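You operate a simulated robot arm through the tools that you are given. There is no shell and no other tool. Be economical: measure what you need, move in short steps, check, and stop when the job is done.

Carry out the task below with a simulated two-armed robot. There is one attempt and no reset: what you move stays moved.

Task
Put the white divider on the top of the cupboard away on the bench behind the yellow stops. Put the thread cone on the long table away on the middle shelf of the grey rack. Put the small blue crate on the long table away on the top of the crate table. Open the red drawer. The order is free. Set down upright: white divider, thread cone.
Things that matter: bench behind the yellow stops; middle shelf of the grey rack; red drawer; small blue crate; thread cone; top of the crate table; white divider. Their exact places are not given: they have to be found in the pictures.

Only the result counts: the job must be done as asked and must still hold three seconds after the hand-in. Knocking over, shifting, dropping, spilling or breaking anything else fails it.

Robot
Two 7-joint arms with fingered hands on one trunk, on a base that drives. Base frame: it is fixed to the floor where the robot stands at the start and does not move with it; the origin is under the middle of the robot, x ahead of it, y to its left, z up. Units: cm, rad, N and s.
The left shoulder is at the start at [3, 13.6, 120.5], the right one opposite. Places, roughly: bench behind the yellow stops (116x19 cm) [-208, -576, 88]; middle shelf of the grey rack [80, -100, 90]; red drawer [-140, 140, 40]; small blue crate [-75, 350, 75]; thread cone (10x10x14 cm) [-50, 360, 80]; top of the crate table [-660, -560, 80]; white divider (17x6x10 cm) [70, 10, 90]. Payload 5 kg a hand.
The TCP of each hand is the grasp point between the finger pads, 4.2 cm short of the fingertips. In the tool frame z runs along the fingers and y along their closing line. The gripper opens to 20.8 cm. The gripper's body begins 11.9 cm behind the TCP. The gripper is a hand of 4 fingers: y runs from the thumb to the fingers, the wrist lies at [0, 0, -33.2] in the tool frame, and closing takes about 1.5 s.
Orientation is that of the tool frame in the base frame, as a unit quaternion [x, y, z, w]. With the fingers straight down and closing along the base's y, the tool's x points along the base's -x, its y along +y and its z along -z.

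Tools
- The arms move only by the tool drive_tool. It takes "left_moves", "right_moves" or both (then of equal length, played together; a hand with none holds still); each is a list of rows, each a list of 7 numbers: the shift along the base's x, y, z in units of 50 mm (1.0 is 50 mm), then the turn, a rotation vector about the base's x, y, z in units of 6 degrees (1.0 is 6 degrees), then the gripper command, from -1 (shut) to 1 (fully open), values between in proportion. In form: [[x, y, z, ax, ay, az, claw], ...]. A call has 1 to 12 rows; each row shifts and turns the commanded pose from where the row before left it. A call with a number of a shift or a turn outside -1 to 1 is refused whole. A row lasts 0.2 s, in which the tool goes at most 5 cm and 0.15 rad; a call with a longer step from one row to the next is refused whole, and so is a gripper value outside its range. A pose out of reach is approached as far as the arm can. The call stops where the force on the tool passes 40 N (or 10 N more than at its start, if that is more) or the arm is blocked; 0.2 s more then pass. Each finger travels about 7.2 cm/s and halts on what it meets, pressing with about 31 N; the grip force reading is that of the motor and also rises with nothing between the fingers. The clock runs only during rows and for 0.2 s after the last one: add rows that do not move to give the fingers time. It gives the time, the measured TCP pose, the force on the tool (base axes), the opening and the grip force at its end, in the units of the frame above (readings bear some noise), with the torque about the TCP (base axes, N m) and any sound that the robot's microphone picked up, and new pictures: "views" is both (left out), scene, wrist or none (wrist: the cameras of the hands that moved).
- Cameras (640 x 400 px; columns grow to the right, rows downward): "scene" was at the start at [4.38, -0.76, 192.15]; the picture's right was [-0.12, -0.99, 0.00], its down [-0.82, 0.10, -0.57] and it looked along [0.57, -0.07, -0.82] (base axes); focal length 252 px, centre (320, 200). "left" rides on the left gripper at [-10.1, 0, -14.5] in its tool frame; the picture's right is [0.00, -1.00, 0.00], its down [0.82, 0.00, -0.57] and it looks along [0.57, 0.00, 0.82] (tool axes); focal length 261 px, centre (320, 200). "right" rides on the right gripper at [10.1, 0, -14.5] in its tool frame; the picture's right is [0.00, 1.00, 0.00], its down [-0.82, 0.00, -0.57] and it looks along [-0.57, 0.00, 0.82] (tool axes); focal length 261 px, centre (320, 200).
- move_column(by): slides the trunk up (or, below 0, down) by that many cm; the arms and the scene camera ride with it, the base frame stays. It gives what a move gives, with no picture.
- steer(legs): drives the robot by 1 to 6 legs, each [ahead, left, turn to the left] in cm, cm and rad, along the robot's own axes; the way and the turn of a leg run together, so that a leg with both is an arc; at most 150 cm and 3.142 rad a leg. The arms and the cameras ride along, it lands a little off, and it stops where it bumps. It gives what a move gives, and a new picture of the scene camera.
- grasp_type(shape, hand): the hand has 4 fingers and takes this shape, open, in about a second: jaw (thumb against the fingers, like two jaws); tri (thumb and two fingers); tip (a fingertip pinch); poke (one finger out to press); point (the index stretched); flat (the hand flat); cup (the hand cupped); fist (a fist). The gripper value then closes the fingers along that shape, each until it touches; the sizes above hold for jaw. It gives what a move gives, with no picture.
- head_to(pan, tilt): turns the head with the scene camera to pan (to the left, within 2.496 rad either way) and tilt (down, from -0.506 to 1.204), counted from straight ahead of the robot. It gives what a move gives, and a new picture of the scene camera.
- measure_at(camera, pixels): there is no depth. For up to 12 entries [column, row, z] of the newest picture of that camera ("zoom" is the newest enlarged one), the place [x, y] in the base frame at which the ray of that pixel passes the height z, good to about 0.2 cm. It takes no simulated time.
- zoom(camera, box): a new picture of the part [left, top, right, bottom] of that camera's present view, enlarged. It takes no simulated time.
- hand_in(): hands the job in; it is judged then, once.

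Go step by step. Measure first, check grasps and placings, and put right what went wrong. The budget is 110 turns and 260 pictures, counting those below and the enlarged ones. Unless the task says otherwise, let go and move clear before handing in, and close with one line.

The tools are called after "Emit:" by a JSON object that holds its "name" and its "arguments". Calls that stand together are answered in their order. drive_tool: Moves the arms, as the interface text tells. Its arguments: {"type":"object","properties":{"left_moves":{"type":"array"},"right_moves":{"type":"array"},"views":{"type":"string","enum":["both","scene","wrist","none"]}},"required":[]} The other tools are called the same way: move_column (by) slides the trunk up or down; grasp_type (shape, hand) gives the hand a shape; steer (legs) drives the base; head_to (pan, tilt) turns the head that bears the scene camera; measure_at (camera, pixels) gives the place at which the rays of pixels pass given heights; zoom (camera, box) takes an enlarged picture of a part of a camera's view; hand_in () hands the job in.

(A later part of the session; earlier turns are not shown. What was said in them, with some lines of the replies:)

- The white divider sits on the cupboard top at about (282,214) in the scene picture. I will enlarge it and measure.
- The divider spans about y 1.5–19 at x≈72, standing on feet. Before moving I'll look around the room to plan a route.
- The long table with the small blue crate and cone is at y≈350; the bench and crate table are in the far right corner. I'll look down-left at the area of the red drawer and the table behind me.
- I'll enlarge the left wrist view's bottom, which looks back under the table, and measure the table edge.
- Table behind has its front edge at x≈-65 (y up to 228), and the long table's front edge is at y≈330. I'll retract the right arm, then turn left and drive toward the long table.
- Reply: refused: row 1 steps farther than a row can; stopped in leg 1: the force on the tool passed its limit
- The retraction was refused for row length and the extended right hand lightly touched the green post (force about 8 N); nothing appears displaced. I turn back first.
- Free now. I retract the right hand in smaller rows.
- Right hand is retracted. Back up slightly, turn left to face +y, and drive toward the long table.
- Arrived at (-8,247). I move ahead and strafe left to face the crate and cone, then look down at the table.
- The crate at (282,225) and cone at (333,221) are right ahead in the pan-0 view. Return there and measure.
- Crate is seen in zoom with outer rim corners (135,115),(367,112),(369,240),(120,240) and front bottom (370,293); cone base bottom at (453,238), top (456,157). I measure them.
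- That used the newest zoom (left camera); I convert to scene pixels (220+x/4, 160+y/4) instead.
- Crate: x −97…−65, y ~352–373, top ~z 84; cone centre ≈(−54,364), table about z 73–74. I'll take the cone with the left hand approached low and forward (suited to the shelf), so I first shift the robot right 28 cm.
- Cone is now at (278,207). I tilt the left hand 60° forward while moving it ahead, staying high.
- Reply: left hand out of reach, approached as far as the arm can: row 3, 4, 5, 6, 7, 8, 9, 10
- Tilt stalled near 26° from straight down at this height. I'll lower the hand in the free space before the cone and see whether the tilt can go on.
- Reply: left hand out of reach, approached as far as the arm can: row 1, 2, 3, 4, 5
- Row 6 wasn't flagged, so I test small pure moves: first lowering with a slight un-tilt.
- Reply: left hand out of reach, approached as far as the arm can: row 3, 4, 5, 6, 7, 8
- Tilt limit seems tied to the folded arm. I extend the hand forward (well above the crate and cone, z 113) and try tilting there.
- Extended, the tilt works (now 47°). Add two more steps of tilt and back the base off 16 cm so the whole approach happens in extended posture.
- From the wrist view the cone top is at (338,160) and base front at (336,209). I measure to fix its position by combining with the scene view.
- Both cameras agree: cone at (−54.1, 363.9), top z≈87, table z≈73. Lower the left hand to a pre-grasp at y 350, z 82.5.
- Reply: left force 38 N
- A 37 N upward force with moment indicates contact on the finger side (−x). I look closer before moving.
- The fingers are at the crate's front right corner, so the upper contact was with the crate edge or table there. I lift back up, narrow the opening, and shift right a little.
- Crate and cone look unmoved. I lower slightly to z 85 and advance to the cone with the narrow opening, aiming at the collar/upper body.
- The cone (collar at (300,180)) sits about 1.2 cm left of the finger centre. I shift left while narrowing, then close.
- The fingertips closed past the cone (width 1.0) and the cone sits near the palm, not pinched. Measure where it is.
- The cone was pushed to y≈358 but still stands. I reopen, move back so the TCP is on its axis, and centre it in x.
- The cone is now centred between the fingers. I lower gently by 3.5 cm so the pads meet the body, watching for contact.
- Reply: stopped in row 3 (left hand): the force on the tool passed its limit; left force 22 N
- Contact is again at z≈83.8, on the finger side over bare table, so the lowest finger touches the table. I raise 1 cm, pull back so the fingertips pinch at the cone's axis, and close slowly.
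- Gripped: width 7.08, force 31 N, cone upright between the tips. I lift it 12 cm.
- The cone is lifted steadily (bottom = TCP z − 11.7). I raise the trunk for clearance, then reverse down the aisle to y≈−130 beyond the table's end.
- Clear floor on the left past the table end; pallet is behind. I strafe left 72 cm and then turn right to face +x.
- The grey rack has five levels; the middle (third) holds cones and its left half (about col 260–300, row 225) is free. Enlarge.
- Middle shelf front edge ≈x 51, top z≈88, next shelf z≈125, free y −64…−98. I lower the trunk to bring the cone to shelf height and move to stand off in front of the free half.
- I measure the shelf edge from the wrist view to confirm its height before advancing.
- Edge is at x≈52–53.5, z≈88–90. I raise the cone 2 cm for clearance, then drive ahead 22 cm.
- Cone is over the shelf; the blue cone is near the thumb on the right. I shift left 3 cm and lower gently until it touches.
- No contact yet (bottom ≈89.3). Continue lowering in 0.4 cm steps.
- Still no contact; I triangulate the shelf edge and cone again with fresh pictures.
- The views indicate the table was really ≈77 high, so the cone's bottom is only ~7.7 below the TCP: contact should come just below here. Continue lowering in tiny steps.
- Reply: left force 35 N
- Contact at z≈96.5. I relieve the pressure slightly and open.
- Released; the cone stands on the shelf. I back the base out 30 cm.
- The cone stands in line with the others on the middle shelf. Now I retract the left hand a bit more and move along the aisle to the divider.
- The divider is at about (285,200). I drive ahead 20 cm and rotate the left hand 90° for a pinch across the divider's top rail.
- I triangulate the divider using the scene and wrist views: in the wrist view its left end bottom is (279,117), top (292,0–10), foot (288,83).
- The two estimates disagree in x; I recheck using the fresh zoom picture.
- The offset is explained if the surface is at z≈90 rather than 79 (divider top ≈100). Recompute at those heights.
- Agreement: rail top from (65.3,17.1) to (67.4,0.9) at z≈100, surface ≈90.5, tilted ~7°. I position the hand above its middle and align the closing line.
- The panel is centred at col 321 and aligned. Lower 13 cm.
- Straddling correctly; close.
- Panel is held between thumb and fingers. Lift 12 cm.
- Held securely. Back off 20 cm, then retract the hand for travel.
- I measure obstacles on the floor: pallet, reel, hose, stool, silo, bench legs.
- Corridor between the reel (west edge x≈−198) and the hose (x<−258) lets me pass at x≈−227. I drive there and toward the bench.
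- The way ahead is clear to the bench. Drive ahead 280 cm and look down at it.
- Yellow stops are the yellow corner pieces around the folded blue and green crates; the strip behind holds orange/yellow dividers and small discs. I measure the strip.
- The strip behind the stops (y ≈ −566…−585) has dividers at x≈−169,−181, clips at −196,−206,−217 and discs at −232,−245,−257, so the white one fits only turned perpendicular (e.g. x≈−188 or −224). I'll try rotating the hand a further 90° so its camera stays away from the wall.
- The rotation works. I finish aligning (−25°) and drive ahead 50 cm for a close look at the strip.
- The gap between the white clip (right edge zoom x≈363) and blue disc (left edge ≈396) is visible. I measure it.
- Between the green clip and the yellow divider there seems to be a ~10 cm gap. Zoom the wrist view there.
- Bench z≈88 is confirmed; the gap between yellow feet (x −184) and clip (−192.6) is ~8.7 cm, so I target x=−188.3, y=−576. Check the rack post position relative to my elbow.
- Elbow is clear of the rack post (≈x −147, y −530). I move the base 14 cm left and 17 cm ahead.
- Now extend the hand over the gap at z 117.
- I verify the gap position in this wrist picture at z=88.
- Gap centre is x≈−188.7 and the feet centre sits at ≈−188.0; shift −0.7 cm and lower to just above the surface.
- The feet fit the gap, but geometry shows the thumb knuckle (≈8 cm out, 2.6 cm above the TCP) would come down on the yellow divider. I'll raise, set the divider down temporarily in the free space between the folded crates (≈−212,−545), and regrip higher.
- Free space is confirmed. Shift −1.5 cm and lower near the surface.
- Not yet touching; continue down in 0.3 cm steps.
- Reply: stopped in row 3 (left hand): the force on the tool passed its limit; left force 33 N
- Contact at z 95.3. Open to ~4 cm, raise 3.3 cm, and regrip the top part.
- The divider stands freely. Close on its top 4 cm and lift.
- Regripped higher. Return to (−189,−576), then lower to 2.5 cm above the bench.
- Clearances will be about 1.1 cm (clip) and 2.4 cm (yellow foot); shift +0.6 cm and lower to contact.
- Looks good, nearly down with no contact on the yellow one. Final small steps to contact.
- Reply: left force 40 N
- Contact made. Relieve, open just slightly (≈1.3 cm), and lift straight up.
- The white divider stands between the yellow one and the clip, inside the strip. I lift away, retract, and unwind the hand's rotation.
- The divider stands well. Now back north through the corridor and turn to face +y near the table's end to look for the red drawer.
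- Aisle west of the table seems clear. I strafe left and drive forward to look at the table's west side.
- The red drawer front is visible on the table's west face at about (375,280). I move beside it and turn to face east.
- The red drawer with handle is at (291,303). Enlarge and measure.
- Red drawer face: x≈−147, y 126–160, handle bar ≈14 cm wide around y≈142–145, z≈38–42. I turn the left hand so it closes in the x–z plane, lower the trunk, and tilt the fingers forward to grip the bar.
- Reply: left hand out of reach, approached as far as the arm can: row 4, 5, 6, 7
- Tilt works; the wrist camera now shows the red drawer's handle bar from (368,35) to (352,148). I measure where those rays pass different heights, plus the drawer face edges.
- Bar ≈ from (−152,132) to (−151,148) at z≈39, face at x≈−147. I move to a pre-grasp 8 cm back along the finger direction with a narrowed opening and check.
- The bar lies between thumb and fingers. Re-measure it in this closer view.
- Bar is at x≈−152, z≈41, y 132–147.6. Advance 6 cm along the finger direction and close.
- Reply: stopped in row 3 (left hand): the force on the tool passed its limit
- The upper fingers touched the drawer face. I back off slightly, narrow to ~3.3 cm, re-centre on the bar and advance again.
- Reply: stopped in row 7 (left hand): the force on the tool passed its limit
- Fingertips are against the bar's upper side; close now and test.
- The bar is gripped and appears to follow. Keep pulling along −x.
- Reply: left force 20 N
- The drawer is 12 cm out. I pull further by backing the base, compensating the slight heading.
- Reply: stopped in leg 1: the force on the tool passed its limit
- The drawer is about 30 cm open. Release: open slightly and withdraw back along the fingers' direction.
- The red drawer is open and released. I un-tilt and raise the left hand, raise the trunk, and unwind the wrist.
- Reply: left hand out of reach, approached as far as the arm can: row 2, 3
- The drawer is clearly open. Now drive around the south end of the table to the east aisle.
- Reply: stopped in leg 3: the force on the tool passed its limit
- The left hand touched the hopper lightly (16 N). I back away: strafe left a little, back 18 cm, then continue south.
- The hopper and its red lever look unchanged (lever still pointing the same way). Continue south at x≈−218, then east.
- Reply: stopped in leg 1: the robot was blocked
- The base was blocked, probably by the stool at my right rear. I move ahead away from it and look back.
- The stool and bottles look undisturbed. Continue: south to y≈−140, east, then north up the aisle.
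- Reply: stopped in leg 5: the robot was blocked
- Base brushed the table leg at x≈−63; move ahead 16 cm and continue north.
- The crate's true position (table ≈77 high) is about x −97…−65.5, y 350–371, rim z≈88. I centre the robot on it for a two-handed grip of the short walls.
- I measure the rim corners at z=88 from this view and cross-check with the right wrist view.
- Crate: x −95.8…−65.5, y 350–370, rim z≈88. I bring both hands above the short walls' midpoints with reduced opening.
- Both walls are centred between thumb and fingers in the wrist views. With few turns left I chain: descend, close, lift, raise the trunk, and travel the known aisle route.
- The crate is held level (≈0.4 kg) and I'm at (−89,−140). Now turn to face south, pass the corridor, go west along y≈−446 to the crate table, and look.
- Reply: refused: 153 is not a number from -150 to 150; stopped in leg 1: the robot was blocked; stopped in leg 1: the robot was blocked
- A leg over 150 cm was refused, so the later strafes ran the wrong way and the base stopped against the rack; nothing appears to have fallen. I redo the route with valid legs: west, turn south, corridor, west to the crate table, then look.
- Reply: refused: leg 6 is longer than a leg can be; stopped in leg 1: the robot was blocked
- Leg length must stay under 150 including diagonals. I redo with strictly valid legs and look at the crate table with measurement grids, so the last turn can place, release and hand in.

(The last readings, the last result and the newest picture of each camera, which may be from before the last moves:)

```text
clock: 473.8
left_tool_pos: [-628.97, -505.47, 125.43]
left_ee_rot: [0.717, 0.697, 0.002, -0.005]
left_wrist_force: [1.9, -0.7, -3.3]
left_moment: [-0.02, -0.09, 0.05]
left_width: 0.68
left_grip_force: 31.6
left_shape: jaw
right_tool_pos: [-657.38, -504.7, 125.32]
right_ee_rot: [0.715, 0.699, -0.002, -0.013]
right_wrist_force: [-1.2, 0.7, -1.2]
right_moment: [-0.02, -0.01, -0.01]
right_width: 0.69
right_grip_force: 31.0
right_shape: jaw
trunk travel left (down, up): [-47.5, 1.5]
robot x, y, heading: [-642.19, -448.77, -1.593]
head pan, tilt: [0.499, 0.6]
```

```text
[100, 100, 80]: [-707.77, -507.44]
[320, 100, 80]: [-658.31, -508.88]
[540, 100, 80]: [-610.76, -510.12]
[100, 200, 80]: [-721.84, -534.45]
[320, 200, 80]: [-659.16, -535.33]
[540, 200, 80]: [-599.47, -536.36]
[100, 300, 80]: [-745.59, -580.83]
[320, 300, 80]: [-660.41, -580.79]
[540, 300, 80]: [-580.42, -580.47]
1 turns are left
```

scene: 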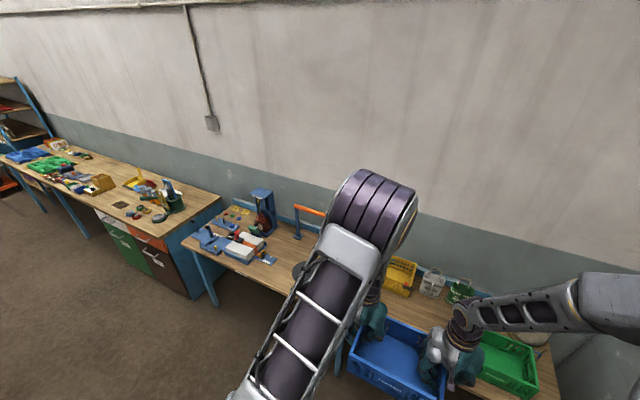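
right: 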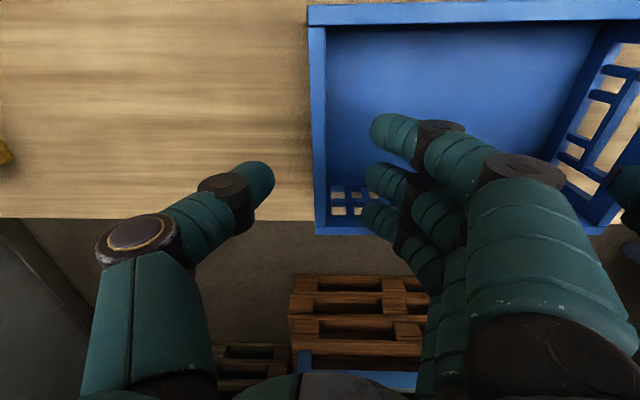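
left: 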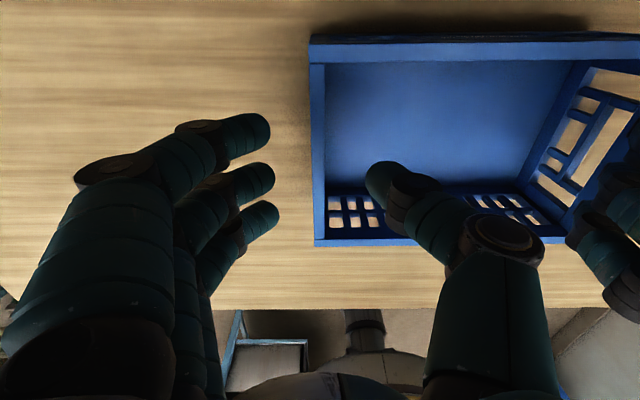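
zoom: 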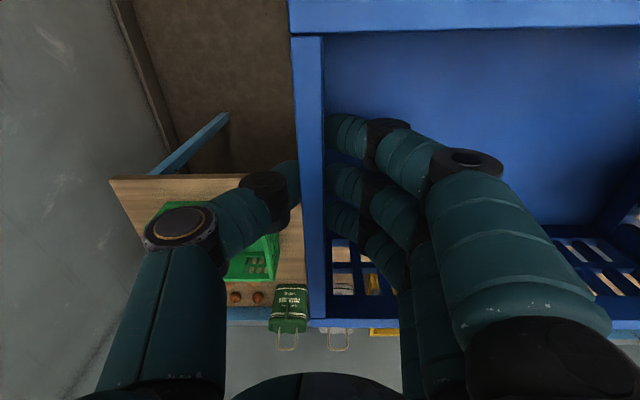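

The crate table is ahead: front edge ≈y −528, yellow crate from ≈−565, green crate west of ≈−673, and the spot around (−641,−547) is free. This is the last turn, so I chain: advance, extend, lower to contact, release, rise clear, back off and hand in.

Emit:
{"name": "steer", "arguments": {"legs": [[28, 0, 0]]}}

Emit:
{"name": "drive_tool", "arguments": {"left_moves": [[0.14, -0.5, 0, 0, 0, 0, -1], [0.14, -0.6, 0, 0, 0, 0, -1], [0.14, -0.6, 0, 0, 0, 0, -1], [0.14, -0.6, 0, 0, 0, 0, -1], [0, -0.5, 0, 0, 0, 0, -1]], "right_moves": [[0.14, -0.5, 0, 0, 0, 0, -1], [0.14, -0.6, 0, 0, 0, 0, -1], [0.14, -0.6, 0, 0, 0, 0, -1], [0.14, -0.6, 0, 0, 0, 0, -1], [0, -0.5, 0, 0, 0, 0, -1]], "views": "none"}}

Emit:
{"name": "move_column", "arguments": {"by": -22}}

Emit:
{"name": "drive_tool", "arguments": {"left_moves": [[0, 0, -0.5, 0, 0, 0, -1], [0, 0, -0.5, 0, 0, 0, -1], [0, 0, -0.5, 0, 0, 0, -1], [0, 0, -0.4, 0, 0, 0, -1]], "right_moves": [[0, 0, -0.5, 0, 0, 0, -1], [0, 0, -0.5, 0, 0, 0, -1], [0, 0, -0.5, 0, 0, 0, -1], [0, 0, -0.4, 0, 0, 0, -1]], "views": "none"}}

Emit:
{"name": "drive_tool", "arguments": {"left_moves": [[0, 0, -0.15, 0, 0, 0, -1], [0, 0, -0.15, 0, 0, 0, -1], [0, 0, -0.15, 0, 0, 0, -1], [0, 0, -0.15, 0, 0, 0, -1], [0, 0, -0.15, 0, 0, 0, -1], [0, 0, -0.15, 0, 0, 0, -1], [0, 0, -0.15, 0, 0, 0, -1], [0, 0, -0.15, 0, 0, 0, -1], [0, 0, -0.15, 0, 0, 0, -1], [0, 0, -0.15, 0, 0, 0, -1], [0, 0, -0.15, 0, 0, 0, -1], [0, 0, -0.15, 0, 0, 0, -1]], "right_moves": [[0, 0, -0.15, 0, 0, 0, -1], [0, 0, -0.15, 0, 0, 0, -1], [0, 0, -0.15, 0, 0, 0, -1], [0, 0, -0.15, 0, 0, 0, -1], [0, 0, -0.15, 0, 0, 0, -1], [0, 0, -0.15, 0, 0, 0, -1], [0, 0, -0.15, 0, 0, 0, -1], [0, 0, -0.15, 0, 0, 0, -1], [0, 0, -0.15, 0, 0, 0, -1], [0, 0, -0.15, 0, 0, 0, -1], [0, 0, -0.15, 0, 0, 0, -1], [0, 0, -0.15, 0, 0, 0, -1]], "views": "none"}}

Emit:
{"name": "drive_tool", "arguments": {"left_moves": [[0, 0, 0.04, 0, 0, 0, -0.9], [0, 0, 0, 0, 0, 0, -0.8], [0, 0, 0, 0, 0, 0, -0.7], [0, 0, 0, 0, 0, 0, -0.7], [0, 0, 0, 0, 0, 0, -0.7]], "right_moves": [[0, 0, 0.04, 0, 0, 0, -0.9], [0, 0, 0, 0, 0, 0, -0.8], [0, 0, 0, 0, 0, 0, -0.7], [0, 0, 0, 0, 0, 0, -0.7], [0, 0, 0, 0, 0, 0, -0.7]], "views": "none"}}

Emit:
{"name": "drive_tool", "arguments": {"left_moves": [[0, 0, 0.2, 0, 0, 0, -0.7], [0, 0, 0.4, 0, 0, 0, -0.7], [0, 0, 0.6, 0, 0, 0, -0.7], [0, 0, 0.7, 0, 0, 0, -0.7], [0, 0, 0.7, 0, 0, 0, -0.7], [0, 0, 0.7, 0, 0, 0, -0.7], [0, 0, 0.6, 0, 0, 0, -0.7]], "right_moves": [[0, 0, 0.2, 0, 0, 0, -0.7], [0, 0, 0.4, 0, 0, 0, -0.7], [0, 0, 0.6, 0, 0, 0, -0.7], [0, 0, 0.7, 0, 0, 0, -0.7], [0, 0, 0.7, 0, 0, 0, -0.7], [0, 0, 0.7, 0, 0, 0, -0.7], [0, 0, 0.6, 0, 0, 0, -0.7]], "views": "scene"}}

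Emit:
{"name": "steer", "arguments": {"legs": [[-25, 0, 0]]}}

Emit:
{"name": "hand_in", "arguments": {}}

```text
clock: 475.7
left_tool_pos: [-629.84, -532.55, 125.49]
left_ee_rot: [0.719, 0.695, 0.001, -0.004]
left_wrist_force: [1.9, 0.2, -3.3]
left_moment: [-0.07, -0.1, 0.03]
left_width: 0.7
left_grip_force: 31.0
left_shape: jaw
right_tool_pos: [-658.2, -531.71, 125.3]
right_ee_rot: [0.717, 0.697, -0.002, -0.013]
right_wrist_force: [-2.3, 0.6, -0.6]
right_moment: [-0.04, -0.02, 0.04]
right_width: 0.64
right_grip_force: 31.0
right_shape: jaw
trunk travel left (down, up): [-47.5, 1.5]
robot x, y, heading: [-642.97, -475.63, -1.596]
head pan, tilt: [0.499, 0.6]
```

scene: 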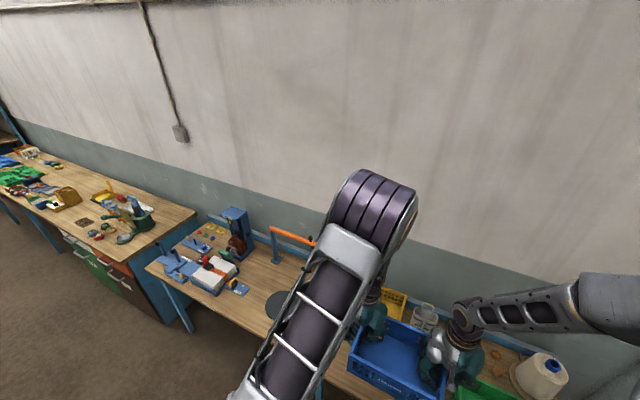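

```text
clock: 476.9
left_tool_pos: [-627.18, -546.85, 125.31]
left_ee_rot: [0.719, 0.695, 0.003, -0.007]
left_wrist_force: [-2.7, -0.3, -2.4]
left_moment: [0.0, -0.01, 0.05]
left_width: 0.69
left_grip_force: 31.0
left_shape: jaw
right_tool_pos: [-655.67, -546.1, 125.27]
right_ee_rot: [0.717, 0.697, -0.001, -0.014]
right_wrist_force: [2.9, -0.9, -2.2]
right_moment: [0.08, -0.22, 0.03]
right_width: 0.66
right_grip_force: 31.1
right_shape: jaw
trunk travel left (down, up): [-47.5, 1.5]
robot x, y, heading: [-643.1, -475.81, -1.6]
head pan, tilt: [0.499, 0.6]
```

```text
clock: 479.2
left_tool_pos: [-627.01, -546.68, 103.45]
left_ee_rot: [0.719, 0.695, 0.002, -0.005]
left_wrist_force: [-3.8, 0.4, -3.2]
left_moment: [-0.05, 0.07, 0.05]
left_width: 0.65
left_grip_force: 31.0
left_shape: jaw
right_tool_pos: [-655.56, -545.73, 103.38]
right_ee_rot: [0.717, 0.696, -0.002, -0.012]
right_wrist_force: [4.3, 0.7, -0.9]
right_moment: [-0.01, -0.21, 0.01]
right_width: 0.67
right_grip_force: 31.3
right_shape: jaw
trunk travel left (down, up): [-25.5, 23.5]
robot x, y, heading: [-643.18, -475.69, -1.598]
head pan, tilt: [0.499, 0.6]
```

```text
clock: 480.2
left_tool_pos: [-627.01, -546.63, 93.69]
left_ee_rot: [0.72, 0.694, 0.002, -0.006]
left_wrist_force: [-2.6, -0.9, -2.5]
left_moment: [0.02, 0.02, 0.04]
left_width: 0.67
left_grip_force: 31.0
left_shape: jaw
right_tool_pos: [-655.54, -545.94, 94.05]
right_ee_rot: [0.717, 0.697, -0.003, -0.013]
right_wrist_force: [3.5, -0.6, -1.1]
right_moment: [0.01, -0.12, 0.01]
right_width: 0.66
right_grip_force: 30.9
right_shape: jaw
trunk travel left (down, up): [-25.5, 23.5]
robot x, y, heading: [-643.21, -476.23, -1.6]
head pan, tilt: [0.499, 0.6]
```

```text
clock: 482.2
left_tool_pos: [-627.13, -546.86, 88.26]
left_ee_rot: [0.72, 0.694, -0.002, -0.003]
left_wrist_force: [1.6, 10.7, 30.8]
left_moment: [0.44, -0.13, 0.03]
left_width: 0.92
left_grip_force: 31.2
left_shape: jaw
right_tool_pos: [-655.67, -545.96, 88.25]
right_ee_rot: [0.718, 0.696, -0.005, -0.011]
right_wrist_force: [-3.4, 7.1, 20.9]
right_moment: [0.39, 0.03, -0.06]
right_width: 0.7
right_grip_force: 31.0
right_shape: jaw
trunk travel left (down, up): [-25.5, 23.5]
robot x, y, heading: [-643.24, -475.85, -1.593]
head pan, tilt: [0.499, 0.6]
stopped in row 9 (left hand): the force on the tool passed its limit (the readings are from after the stop); the commanded pose is now the measured one
```

```text
clock: 483.4
left_tool_pos: [-627.01, -547.02, 88.11]
left_ee_rot: [0.719, 0.695, -0.001, -0.004]
left_wrist_force: [0.3, 0.5, 0.1]
left_moment: [-0.04, 0.0, 0.02]
left_width: 3.06
left_grip_force: 0.0
left_shape: jaw
right_tool_pos: [-655.52, -546.11, 88.09]
right_ee_rot: [0.718, 0.696, -0.005, -0.012]
right_wrist_force: [0.5, 0.4, 0.3]
right_moment: [0.01, 0.02, -0.02]
right_width: 3.06
right_grip_force: 0.1
right_shape: jaw
trunk travel left (down, up): [-25.5, 23.5]
robot x, y, heading: [-643.3, -476.19, -1.6]
head pan, tilt: [0.499, 0.6]
```

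```text
clock: 485.0
left_tool_pos: [-627.13, -547.01, 107.74]
left_ee_rot: [0.719, 0.695, -0.001, -0.003]
left_wrist_force: [-0.2, 0.7, -0.2]
left_moment: [-0.12, -0.02, 0.0]
left_width: 3.07
left_grip_force: 0.1
left_shape: jaw
right_tool_pos: [-655.64, -546.0, 107.63]
right_ee_rot: [0.717, 0.697, -0.004, -0.012]
right_wrist_force: [0.0, 0.8, 0.1]
right_moment: [-0.12, 0.0, 0.01]
right_width: 3.04
right_grip_force: 0.0
right_shape: jaw
trunk travel left (down, up): [-25.5, 23.5]
robot x, y, heading: [-643.21, -476.0, -1.596]
head pan, tilt: [0.499, 0.6]
```

scene: 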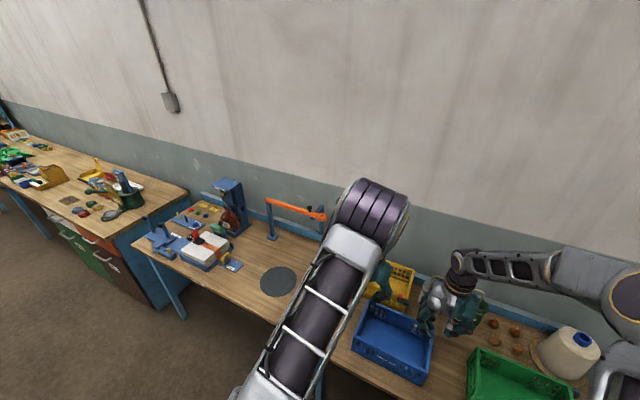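

```text
clock: 486.8
left_tool_pos: [-626.05, -522.12, 107.62]
left_ee_rot: [0.717, 0.697, -0.001, -0.004]
left_wrist_force: [-0.5, 1.5, 0.3]
left_moment: [-0.08, 0.04, 0.02]
left_width: 3.06
left_grip_force: 0.1
left_shape: jaw
right_tool_pos: [-654.46, -521.49, 107.73]
right_ee_rot: [0.715, 0.699, -0.005, -0.011]
right_wrist_force: [0.1, 0.0, 1.1]
right_moment: [-0.06, 0.02, 0.01]
right_width: 3.07
right_grip_force: 0.0
right_shape: jaw
trunk travel left (down, up): [-25.5, 23.5]
robot x, y, heading: [-642.57, -451.33, -1.595]
head pan, tilt: [0.499, 0.6]
```

scene: 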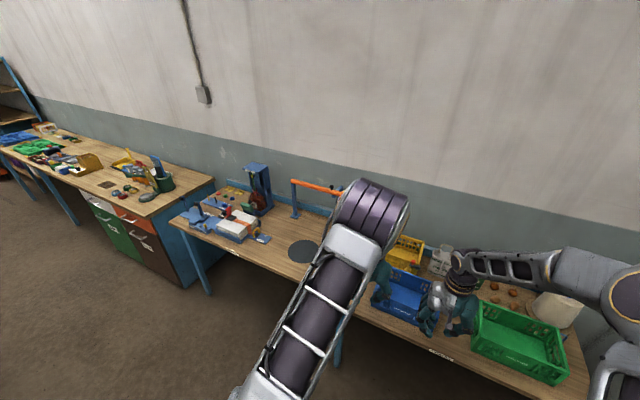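

```text
The job is handed in.
```

I handed the job in with all four parts done: the white divider stands behind the yellow stops, the thread cone stands on the middle rack shelf, the red drawer is about 30 cm open, and the small blue crate is on the crate table. Along the way an arm or the base bumped the green shelf post, the hopper, the stool, a sorting-table leg and the grey rack. Nothing looked moved in the pictures, but I did not check each one closely.
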